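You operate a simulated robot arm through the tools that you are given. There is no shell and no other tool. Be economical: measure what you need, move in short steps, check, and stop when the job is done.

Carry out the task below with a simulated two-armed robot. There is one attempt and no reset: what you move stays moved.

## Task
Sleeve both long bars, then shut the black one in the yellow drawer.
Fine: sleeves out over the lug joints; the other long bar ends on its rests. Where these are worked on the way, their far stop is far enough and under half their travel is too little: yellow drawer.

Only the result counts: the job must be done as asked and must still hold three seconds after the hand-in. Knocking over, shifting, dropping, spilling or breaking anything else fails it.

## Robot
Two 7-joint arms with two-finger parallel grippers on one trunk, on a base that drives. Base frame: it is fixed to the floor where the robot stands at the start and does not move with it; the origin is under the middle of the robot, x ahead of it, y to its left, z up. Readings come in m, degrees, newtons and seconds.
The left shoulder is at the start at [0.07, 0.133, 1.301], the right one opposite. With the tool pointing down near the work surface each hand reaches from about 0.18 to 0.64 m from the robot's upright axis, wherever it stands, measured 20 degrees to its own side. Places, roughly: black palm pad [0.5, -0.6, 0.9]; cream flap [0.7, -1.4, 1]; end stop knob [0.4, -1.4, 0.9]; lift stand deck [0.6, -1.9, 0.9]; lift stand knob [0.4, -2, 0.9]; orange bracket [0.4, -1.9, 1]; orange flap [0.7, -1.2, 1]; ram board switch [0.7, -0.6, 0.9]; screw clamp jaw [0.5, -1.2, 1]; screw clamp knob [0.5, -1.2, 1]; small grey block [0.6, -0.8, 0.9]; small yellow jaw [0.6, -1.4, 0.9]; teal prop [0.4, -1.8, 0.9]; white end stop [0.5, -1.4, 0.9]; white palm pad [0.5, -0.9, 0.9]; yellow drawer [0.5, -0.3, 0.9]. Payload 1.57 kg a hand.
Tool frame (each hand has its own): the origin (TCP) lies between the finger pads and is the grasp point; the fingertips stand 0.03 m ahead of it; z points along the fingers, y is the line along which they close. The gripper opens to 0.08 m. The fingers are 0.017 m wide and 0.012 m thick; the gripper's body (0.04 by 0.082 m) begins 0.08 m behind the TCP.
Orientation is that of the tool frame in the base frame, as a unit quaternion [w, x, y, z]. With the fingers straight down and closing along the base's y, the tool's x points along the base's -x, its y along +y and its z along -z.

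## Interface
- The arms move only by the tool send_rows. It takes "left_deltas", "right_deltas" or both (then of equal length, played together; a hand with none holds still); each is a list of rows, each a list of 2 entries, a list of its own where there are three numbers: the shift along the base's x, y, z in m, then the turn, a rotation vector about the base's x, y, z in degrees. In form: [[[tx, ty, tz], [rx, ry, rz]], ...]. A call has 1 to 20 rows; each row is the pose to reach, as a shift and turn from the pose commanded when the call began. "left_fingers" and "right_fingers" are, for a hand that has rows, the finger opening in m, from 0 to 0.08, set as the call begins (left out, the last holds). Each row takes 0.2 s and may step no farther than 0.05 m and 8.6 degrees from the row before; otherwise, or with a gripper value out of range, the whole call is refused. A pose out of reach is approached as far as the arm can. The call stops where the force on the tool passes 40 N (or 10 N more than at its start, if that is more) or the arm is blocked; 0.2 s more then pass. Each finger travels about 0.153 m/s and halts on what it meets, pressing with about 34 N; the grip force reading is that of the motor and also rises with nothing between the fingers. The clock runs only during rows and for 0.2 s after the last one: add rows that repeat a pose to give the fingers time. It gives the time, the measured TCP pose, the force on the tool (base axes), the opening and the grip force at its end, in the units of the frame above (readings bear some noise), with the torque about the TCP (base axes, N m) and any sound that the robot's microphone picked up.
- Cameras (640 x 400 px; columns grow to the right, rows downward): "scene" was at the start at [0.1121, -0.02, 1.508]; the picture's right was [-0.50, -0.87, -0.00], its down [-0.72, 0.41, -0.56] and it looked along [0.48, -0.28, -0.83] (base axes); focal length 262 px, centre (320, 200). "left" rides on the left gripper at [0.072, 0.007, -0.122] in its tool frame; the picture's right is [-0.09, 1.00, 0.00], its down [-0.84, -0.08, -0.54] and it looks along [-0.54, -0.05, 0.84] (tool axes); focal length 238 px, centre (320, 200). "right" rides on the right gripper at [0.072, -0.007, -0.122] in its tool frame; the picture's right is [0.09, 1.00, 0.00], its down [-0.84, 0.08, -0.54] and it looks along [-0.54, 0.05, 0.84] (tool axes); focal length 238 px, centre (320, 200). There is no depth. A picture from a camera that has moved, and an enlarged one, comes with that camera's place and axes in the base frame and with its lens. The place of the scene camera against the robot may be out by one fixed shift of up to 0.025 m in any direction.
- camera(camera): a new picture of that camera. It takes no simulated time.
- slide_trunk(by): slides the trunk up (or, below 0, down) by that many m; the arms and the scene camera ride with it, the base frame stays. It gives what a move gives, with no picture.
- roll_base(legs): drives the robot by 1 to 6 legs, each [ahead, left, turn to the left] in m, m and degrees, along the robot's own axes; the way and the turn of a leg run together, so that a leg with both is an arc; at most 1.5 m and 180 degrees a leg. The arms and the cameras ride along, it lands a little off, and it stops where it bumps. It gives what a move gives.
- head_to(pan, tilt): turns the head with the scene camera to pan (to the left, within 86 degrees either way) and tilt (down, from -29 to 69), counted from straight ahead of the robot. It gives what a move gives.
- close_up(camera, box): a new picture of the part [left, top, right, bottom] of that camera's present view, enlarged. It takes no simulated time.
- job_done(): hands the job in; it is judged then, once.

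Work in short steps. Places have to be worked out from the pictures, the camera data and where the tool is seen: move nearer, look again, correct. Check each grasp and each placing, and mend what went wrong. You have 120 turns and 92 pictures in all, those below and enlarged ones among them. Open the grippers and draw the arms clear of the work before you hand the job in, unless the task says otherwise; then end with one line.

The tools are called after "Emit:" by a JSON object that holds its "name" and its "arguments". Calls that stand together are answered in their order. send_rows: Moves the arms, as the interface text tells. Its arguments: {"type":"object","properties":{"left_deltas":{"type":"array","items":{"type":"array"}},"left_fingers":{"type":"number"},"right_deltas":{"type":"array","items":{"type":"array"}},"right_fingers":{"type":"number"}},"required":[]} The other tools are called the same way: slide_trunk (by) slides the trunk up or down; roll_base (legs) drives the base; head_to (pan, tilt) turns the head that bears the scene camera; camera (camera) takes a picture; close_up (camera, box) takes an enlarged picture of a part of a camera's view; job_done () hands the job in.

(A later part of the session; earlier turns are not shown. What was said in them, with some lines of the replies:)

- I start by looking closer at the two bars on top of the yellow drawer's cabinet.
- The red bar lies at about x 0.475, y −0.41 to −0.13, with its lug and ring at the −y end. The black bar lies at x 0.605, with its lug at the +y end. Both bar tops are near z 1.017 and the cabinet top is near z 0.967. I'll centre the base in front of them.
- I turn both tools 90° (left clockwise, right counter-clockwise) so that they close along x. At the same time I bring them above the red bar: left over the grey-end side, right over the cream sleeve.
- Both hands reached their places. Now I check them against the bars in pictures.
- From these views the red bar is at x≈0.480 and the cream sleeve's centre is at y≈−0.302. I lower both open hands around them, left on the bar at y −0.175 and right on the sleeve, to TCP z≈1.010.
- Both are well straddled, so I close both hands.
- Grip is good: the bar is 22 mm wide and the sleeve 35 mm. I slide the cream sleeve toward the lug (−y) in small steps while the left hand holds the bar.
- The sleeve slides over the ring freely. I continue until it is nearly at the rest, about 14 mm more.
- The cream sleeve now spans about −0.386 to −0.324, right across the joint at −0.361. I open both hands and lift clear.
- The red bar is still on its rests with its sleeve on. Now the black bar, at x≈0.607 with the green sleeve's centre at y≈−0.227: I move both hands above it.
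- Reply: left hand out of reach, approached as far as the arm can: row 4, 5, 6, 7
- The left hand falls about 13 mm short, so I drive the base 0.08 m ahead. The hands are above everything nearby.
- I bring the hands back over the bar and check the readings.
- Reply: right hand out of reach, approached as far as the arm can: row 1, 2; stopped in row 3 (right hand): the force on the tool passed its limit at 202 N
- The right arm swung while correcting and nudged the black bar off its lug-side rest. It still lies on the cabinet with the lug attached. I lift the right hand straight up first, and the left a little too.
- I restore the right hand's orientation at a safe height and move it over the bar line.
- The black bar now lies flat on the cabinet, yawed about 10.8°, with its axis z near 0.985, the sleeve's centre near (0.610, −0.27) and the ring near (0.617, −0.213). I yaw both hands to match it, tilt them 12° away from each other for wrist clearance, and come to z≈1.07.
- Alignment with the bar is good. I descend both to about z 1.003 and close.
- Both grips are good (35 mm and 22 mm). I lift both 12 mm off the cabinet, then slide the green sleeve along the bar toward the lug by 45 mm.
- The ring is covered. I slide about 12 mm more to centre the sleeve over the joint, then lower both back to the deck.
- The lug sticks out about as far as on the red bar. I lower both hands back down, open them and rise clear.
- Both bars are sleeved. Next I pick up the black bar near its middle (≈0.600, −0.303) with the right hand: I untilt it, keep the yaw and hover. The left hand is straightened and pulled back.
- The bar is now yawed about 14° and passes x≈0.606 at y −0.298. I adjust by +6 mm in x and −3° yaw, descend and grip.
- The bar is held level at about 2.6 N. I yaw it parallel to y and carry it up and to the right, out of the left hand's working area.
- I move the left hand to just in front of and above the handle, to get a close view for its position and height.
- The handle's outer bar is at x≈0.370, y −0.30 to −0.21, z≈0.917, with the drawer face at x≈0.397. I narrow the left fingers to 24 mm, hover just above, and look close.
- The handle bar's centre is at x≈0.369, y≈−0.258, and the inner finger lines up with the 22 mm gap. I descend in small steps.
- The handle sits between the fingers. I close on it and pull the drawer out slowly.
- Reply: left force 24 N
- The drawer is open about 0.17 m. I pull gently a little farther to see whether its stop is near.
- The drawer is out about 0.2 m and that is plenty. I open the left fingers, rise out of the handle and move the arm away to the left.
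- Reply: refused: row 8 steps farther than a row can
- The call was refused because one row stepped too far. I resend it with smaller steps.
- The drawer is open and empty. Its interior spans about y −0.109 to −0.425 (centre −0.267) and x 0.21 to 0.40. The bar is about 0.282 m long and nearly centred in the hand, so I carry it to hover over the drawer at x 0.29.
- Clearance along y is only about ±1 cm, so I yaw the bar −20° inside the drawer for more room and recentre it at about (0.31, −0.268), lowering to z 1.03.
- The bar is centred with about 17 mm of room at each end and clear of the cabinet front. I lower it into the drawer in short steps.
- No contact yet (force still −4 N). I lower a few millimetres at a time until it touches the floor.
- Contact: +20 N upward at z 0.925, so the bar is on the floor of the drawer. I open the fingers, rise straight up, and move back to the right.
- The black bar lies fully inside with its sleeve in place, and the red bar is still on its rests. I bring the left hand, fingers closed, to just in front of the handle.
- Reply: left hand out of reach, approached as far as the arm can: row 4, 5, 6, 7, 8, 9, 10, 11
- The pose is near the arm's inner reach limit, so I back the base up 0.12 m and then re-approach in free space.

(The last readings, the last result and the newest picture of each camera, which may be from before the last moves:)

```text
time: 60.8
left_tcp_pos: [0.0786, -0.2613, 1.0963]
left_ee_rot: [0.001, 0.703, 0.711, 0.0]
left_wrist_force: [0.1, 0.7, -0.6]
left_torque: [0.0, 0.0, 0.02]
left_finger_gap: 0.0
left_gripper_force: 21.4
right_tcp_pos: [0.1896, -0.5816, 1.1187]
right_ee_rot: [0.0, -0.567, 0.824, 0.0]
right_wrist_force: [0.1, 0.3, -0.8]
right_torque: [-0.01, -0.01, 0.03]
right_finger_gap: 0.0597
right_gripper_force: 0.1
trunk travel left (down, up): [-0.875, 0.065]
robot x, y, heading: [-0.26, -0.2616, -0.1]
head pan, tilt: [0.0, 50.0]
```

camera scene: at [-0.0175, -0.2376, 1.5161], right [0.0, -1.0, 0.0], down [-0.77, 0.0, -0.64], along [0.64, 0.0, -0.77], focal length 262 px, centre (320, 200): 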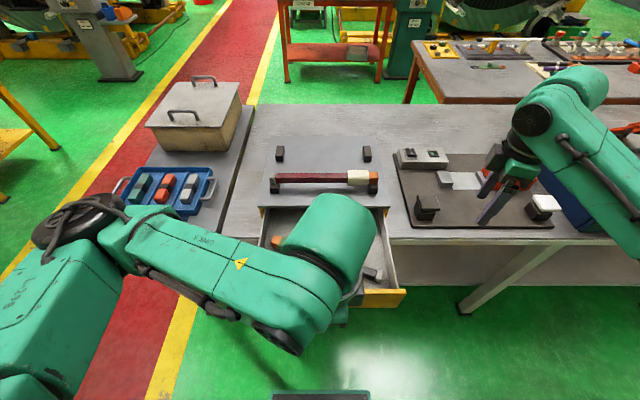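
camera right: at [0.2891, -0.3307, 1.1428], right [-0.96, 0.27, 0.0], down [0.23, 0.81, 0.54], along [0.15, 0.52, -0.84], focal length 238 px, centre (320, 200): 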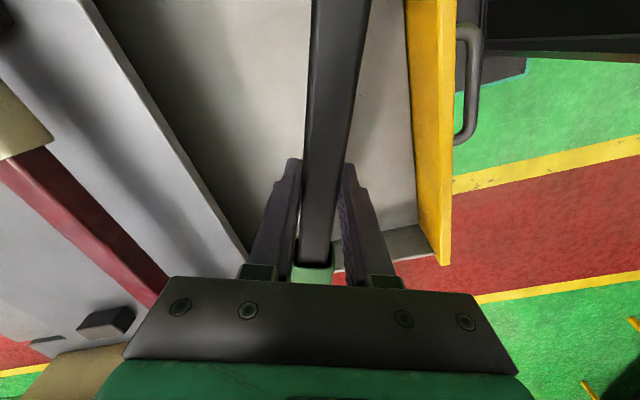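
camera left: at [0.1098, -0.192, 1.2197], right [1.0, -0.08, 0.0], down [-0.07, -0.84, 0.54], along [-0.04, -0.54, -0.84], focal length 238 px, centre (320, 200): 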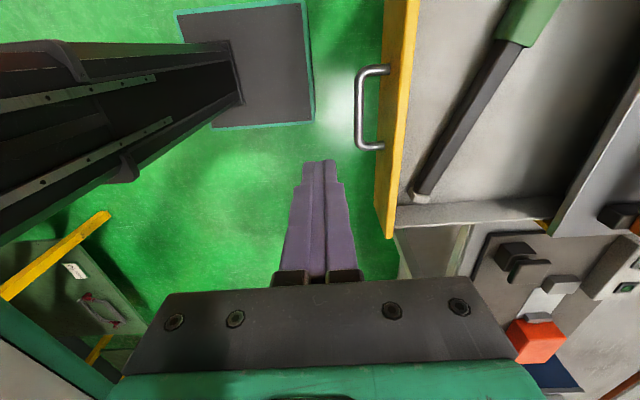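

Reached cleanly. I lower the fingers in front of the handle to z≈0.922.

Emit:
{"name": "send_rows", "arguments": {"left_deltas": [[[0.0, 0.003, -0.04], [0, 0, 0]], [[0.01, 0.005, -0.08], [0, 0, 0]], [[0.015, 0.005, -0.12], [0, 0, 0]], [[0.015, 0.005, -0.155], [0, 0, 0]], [[0.015, 0.005, -0.174], [0, 0, 0]], [[0.015, 0.005, -0.174], [0, 0, 0]]]}}

Emit:
{"name": "camera", "arguments": {"camera": "left"}}

```text
time: 62.2
left_tcp_pos: [0.0921, -0.2567, 0.9212]
left_ee_rot: [0.0, 0.703, 0.711, 0.0]
left_wrist_force: [0.2, 0.7, 0.7]
left_torque: [-0.02, -0.02, 0.01]
left_finger_gap: 0.0
left_gripper_force: 21.1
right_tcp_pos: [0.1886, -0.5833, 1.119]
right_ee_rot: [0.0, -0.567, 0.824, 0.0]
right_wrist_force: [0.1, 0.3, -0.6]
right_torque: [0.02, 0.05, -0.01]
right_finger_gap: 0.06
right_gripper_force: 0.0
trunk travel left (down, up): [-0.875, 0.065]
robot x, y, heading: [-0.2649, -0.2627, -0.3]
head pan, tilt: [0.0, 50.0]
```

```text
32 pictures are left
camera left: at [0.0982, -0.1851, 1.0448], right [1.0, -0.08, 0.0], down [-0.07, -0.84, 0.54], along [-0.04, -0.54, -0.84], focal length 238 px, centre (320, 200)
```

left: 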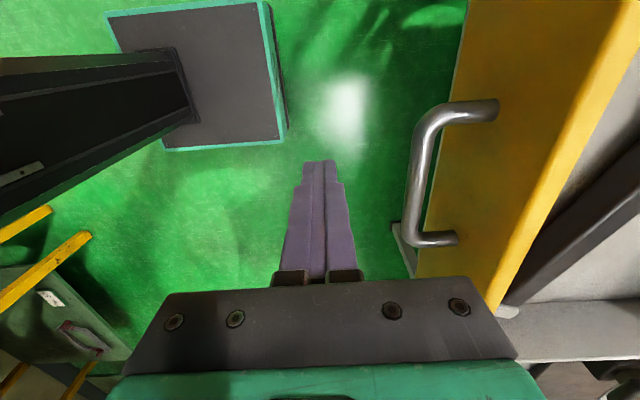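

I push the drawer with the arm first, slowly.

Emit:
{"name": "send_rows", "arguments": {"left_deltas": [[[0.02, 0, 0], [0, 0, 0]], [[0.035, 0, 0], [0, 0, 0]], [[0.045, 0, 0], [0, 0, 0]], [[0.055, 0, 0], [0, 0, 0]], [[0.065, 0, 0], [0, 0, 0]], [[0.075, 0, 0], [0, 0, 0]], [[0.085, 0, 0], [0, 0, 0]], [[0.095, 0, 0], [0, 0, 0]], [[0.105, 0, 0], [0, 0, 0]], [[0.115, 0, 0], [0, 0, 0]], [[0.125, 0, 0], [0, 0, 0]], [[0.135, 0, 0], [0, 0, 0]], [[0.145, 0, 0], [0, 0, 0]], [[0.155, 0, 0], [0, 0, 0]], [[0.165, 0, 0], [0, 0, 0]], [[0.165, 0, 0], [0, 0, 0]]]}}

Emit:
{"name": "camera", "arguments": {"camera": "scene"}}

```text
time: 65.6
left_tcp_pos: [0.2584, -0.257, 0.9211]
left_ee_rot: [0.0, 0.702, 0.712, 0.0]
left_wrist_force: [0.2, -0.1, 0.5]
left_torque: [0.02, -0.01, 0.01]
left_finger_gap: 0.0002
left_gripper_force: 22.0
right_tcp_pos: [0.1893, -0.5802, 1.1191]
right_ee_rot: [0.0, -0.568, 0.823, -0.001]
right_wrist_force: [-1.4, 0.4, 0.0]
right_torque: [0.04, 0.02, 0.02]
right_finger_gap: 0.0598
right_gripper_force: 0.0
trunk travel left (down, up): [-0.875, 0.065]
robot x, y, heading: [-0.2628, -0.2597, -0.2]
head pan, tilt: [0.0, 50.0]
```

```text
31 pictures are left
camera scene: at [-0.1351, -0.2434, 1.516], right [0.0, -1.0, 0.0], down [-0.77, 0.0, -0.64], along [0.64, 0.0, -0.77], focal length 262 px, centre (320, 200)
```

scene: 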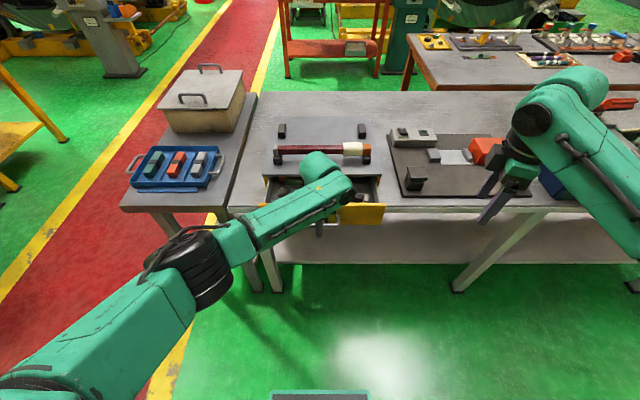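

The drawer is following. For reach, I draw the hand back 0.08 m and drive the base 0.08 m ahead.

Emit:
{"name": "send_rows", "arguments": {"left_deltas": [[[-0.03, 0, 0], [0, 0, 0]], [[-0.06, 0, 0], [0, 0, 0]], [[-0.09, 0, 0], [0, 0, 0]], [[-0.09, 0, 0], [0, 0, 0]]]}}

Emit:
{"name": "roll_base", "arguments": {"legs": [[0.08, 0, 0]]}}

Emit:
{"name": "camera", "arguments": {"camera": "left"}}

```text
time: 66.6
left_tcp_pos: [0.1673, -0.258, 0.9233]
left_ee_rot: [0.0, 0.702, 0.712, 0.0]
left_wrist_force: [-1.1, -0.3, 0.4]
left_torque: [0.01, 0.05, 0.01]
left_finger_gap: 0.0002
left_gripper_force: 21.3
right_tcp_pos: [0.1894, -0.5813, 1.1195]
right_ee_rot: [0.0, -0.567, 0.824, 0.0]
right_wrist_force: [-0.5, -0.4, -1.0]
right_torque: [-0.01, -0.02, 0.04]
right_finger_gap: 0.0603
right_gripper_force: 0.0
trunk travel left (down, up): [-0.875, 0.065]
robot x, y, heading: [-0.2626, -0.2595, -0.1]
head pan, tilt: [0.0, 50.0]
```

```text
time: 67.7
left_tcp_pos: [0.2436, -0.2592, 0.9269]
left_ee_rot: [0.002, 0.703, 0.711, 0.001]
left_wrist_force: [-0.4, -0.8, 0.2]
left_torque: [0.01, -0.03, 0.03]
left_finger_gap: 0.0003
left_gripper_force: 21.3
right_tcp_pos: [0.2656, -0.5828, 1.1223]
right_ee_rot: [0.002, -0.567, 0.823, -0.002]
right_wrist_force: [0.3, 0.8, 0.6]
right_torque: [0.02, 0.0, -0.02]
right_finger_gap: 0.06
right_gripper_force: 0.1
trunk travel left (down, up): [-0.875, 0.065]
robot x, y, heading: [-0.1804, -0.2567, -0.2]
head pan, tilt: [0.0, 50.0]
```

```text
30 pictures are left
camera left: at [0.2498, -0.1868, 1.0488], right [1.0, -0.08, 0.0], down [-0.07, -0.84, 0.54], along [-0.04, -0.54, -0.84], focal length 238 px, centre (320, 200)
```

left: 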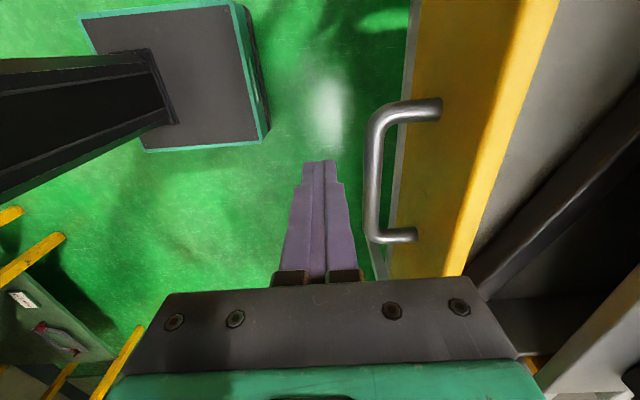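

I push on to just short of closed, then the last few millimetres gently until it stops.

Emit:
{"name": "send_rows", "arguments": {"left_deltas": [[[0.015, 0, -0.002], [0, 0, 0]], [[0.03, 0, -0.004], [0, 0, 0]], [[0.04, 0, -0.004], [0, 0, 0]], [[0.05, 0, -0.004], [0, 0, 0]], [[0.06, 0, -0.004], [0, 0, 0]], [[0.07, 0, -0.004], [0, 0, 0]], [[0.08, 0, -0.004], [0, 0, 0]], [[0.088, 0, -0.004], [0, 0, 0]], [[0.095, 0, -0.004], [0, 0, 0]], [[0.099, 0, -0.004], [0, 0, 0]], [[0.102, 0, -0.004], [0, 0, 0]], [[0.105, 0, -0.004], [0, 0, 0]], [[0.108, 0, -0.004], [0, 0, 0]], [[0.111, 0, -0.004], [0, 0, 0]], [[0.111, 0, -0.004], [0, 0, 0]]]}}

Emit:
{"name": "close_up", "arguments": {"camera": "scene", "box": [230, 120, 430, 280]}}

Emit:
{"name": "camera", "arguments": {"camera": "left"}}

```text
time: 70.8
left_tcp_pos: [0.3518, -0.2588, 0.9194]
left_ee_rot: [-0.002, 0.702, 0.712, -0.001]
left_wrist_force: [-30.0, 2.1, -10.8]
left_torque: [0.06, 0.34, 0.01]
left_finger_gap: 0.0
left_gripper_force: 21.2
right_tcp_pos: [0.2633, -0.5813, 1.1222]
right_ee_rot: [0.002, -0.567, 0.824, -0.001]
right_wrist_force: [-1.7, 0.1, -0.7]
right_torque: [-0.01, 0.0, 0.0]
right_finger_gap: 0.06
right_gripper_force: 0.0
trunk travel left (down, up): [-0.875, 0.065]
robot x, y, heading: [-0.1824, -0.2548, -0.3]
head pan, tilt: [0.0, 50.0]
```

```text
2.50 times, centred on (330, 200) of scene
camera zoom: at [-0.0622, -0.2431, 1.5165], right [0.0, -1.0, 0.0], down [-0.76, 0.0, -0.65], along [0.65, 0.0, -0.76], focal length 655 px, centre (295, 200)
```

zoom: 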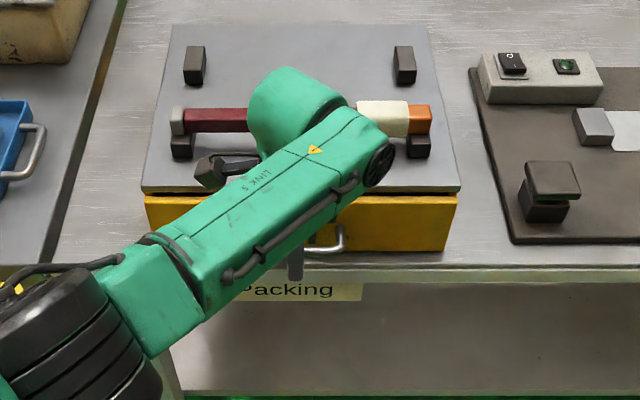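

```text
28 pictures are left
camera left: at [0.3579, -0.1874, 1.0427], right [1.0, -0.08, 0.0], down [-0.06, -0.84, 0.54], along [-0.05, -0.54, -0.84], focal length 238 px, centre (320, 200)
```

left: 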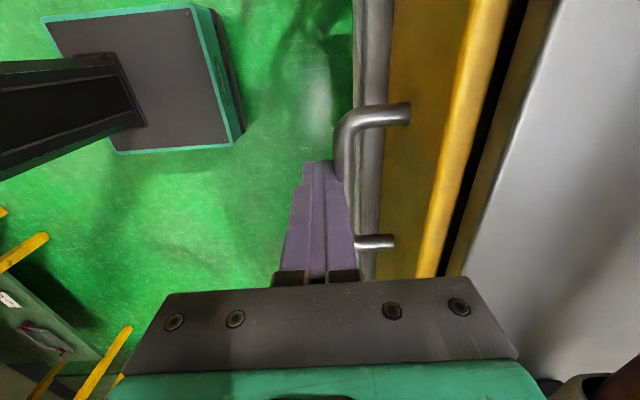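

The drawer hit its closed stop at the predicted x 0.352 with 30 N. I draw the left hand back, up and away.

Emit:
{"name": "send_rows", "arguments": {"left_deltas": [[[-0.02, 0, 0.0], [0, 0, 0]], [[-0.06, 0, 0], [0, 0, 0]], [[-0.08, 0, 0.03], [0, 0, 0]], [[-0.08, 0, 0.07], [0, 0, 0]], [[-0.08, 0, 0.11], [0, 0, 0]], [[-0.08, 0, 0.15], [0, 0, 0]], [[-0.08, 0.02, 0.19], [0, 0, 0]], [[-0.08, 0.06, 0.21], [0, 0, 0]], [[-0.08, 0.1, 0.21], [0, 0, 0]], [[-0.08, 0.14, 0.21], [0, 0, 0]], [[-0.08, 0.18, 0.21], [0, 0, 0]], [[-0.08, 0.22, 0.21], [0, 0, 0]], [[-0.08, 0.26, 0.21], [0, 0, 0]], [[-0.08, 0.26, 0.21], [0, 0, 0]]]}}

Emit:
{"name": "send_rows", "arguments": {"left_deltas": [[[0, 0, 0], [0, 0, 0]], [[0, 0, 0], [0, 0, 0]], [[0, 0, 0], [0, 0, 0]]], "left_fingers": 0.08}}

Emit:
{"name": "camera", "arguments": {"camera": "scene"}}

Emit:
{"name": "close_up", "arguments": {"camera": "scene", "box": [230, 110, 430, 270]}}

```text
time: 73.8
left_tcp_pos: [0.2782, -0.0001, 1.1286]
left_ee_rot: [-0.001, 0.703, 0.712, 0.001]
left_wrist_force: [-0.1, 0.1, 1.0]
left_torque: [0.04, -0.02, 0.03]
left_finger_gap: 0.0002
left_gripper_force: 21.1
right_tcp_pos: [0.2689, -0.5818, 1.1206]
right_ee_rot: [0.0, -0.567, 0.824, 0.0]
right_wrist_force: [0.3, -0.2, -0.1]
right_torque: [0.0, -0.01, -0.04]
right_finger_gap: 0.0596
right_gripper_force: 0.1
trunk travel left (down, up): [-0.875, 0.065]
robot x, y, heading: [-0.1835, -0.2583, 0.1]
head pan, tilt: [0.0, 50.0]
```

```text
time: 74.7
left_tcp_pos: [0.28, -0.0014, 1.1294]
left_ee_rot: [0.0, 0.703, 0.711, 0.0]
left_wrist_force: [-0.5, -0.1, 0.6]
left_torque: [-0.01, 0.01, -0.01]
left_finger_gap: 0.08
left_gripper_force: 0.0
right_tcp_pos: [0.2689, -0.5817, 1.1202]
right_ee_rot: [0.0, -0.567, 0.824, -0.001]
right_wrist_force: [0.4, 0.2, 1.0]
right_torque: [0.0, 0.01, 0.0]
right_finger_gap: 0.0603
right_gripper_force: 0.0
trunk travel left (down, up): [-0.875, 0.065]
robot x, y, heading: [-0.1832, -0.262, -0.2]
head pan, tilt: [0.0, 50.0]
```

```text
27 pictures are left
camera scene: at [-0.0546, -0.2436, 1.516], right [0.0, -1.0, 0.0], down [-0.77, 0.0, -0.64], along [0.64, 0.0, -0.77], focal length 262 px, centre (320, 200)
```

scene: 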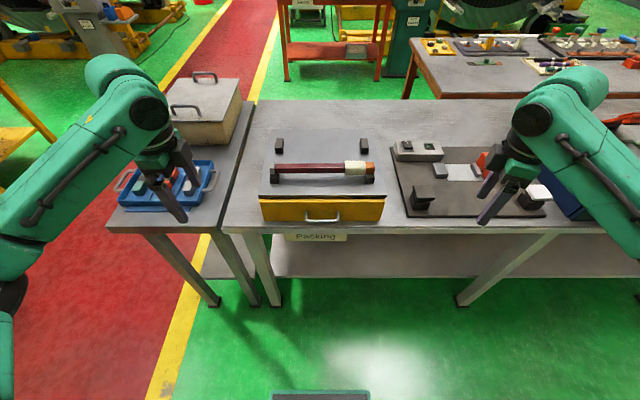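

```text
2.50 times, centred on (330, 190) of scene
camera zoom: at [-0.0546, -0.2436, 1.516], right [0.0, -1.0, 0.0], down [-0.77, 0.0, -0.64], along [0.64, 0.0, -0.77], focal length 655 px, centre (295, 225)
```

zoom: 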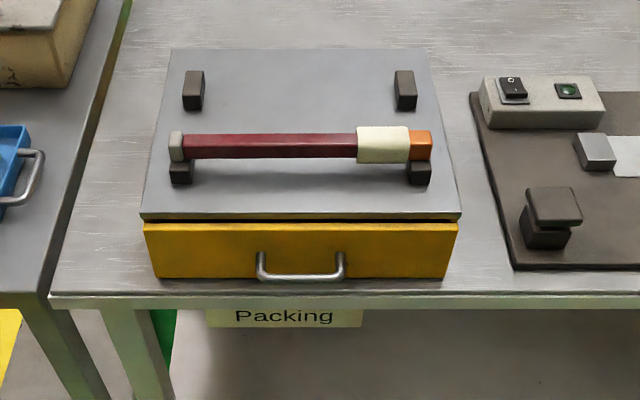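

The drawer is shut with the black bar inside, the red bar is sleeved on its rests, and both hands are open and clear. I hand the job in.

Emit:
{"name": "job_done", "arguments": {}}

```text
The job is handed in.
```

The job is handed in: both sleeves sit over their lug joints, the black bar is shut in the yellow drawer, and the red bar is on its rests. On the way the right arm knocked the black bar off its rests onto the cabinet top; I sleeved it and picked it up from there.
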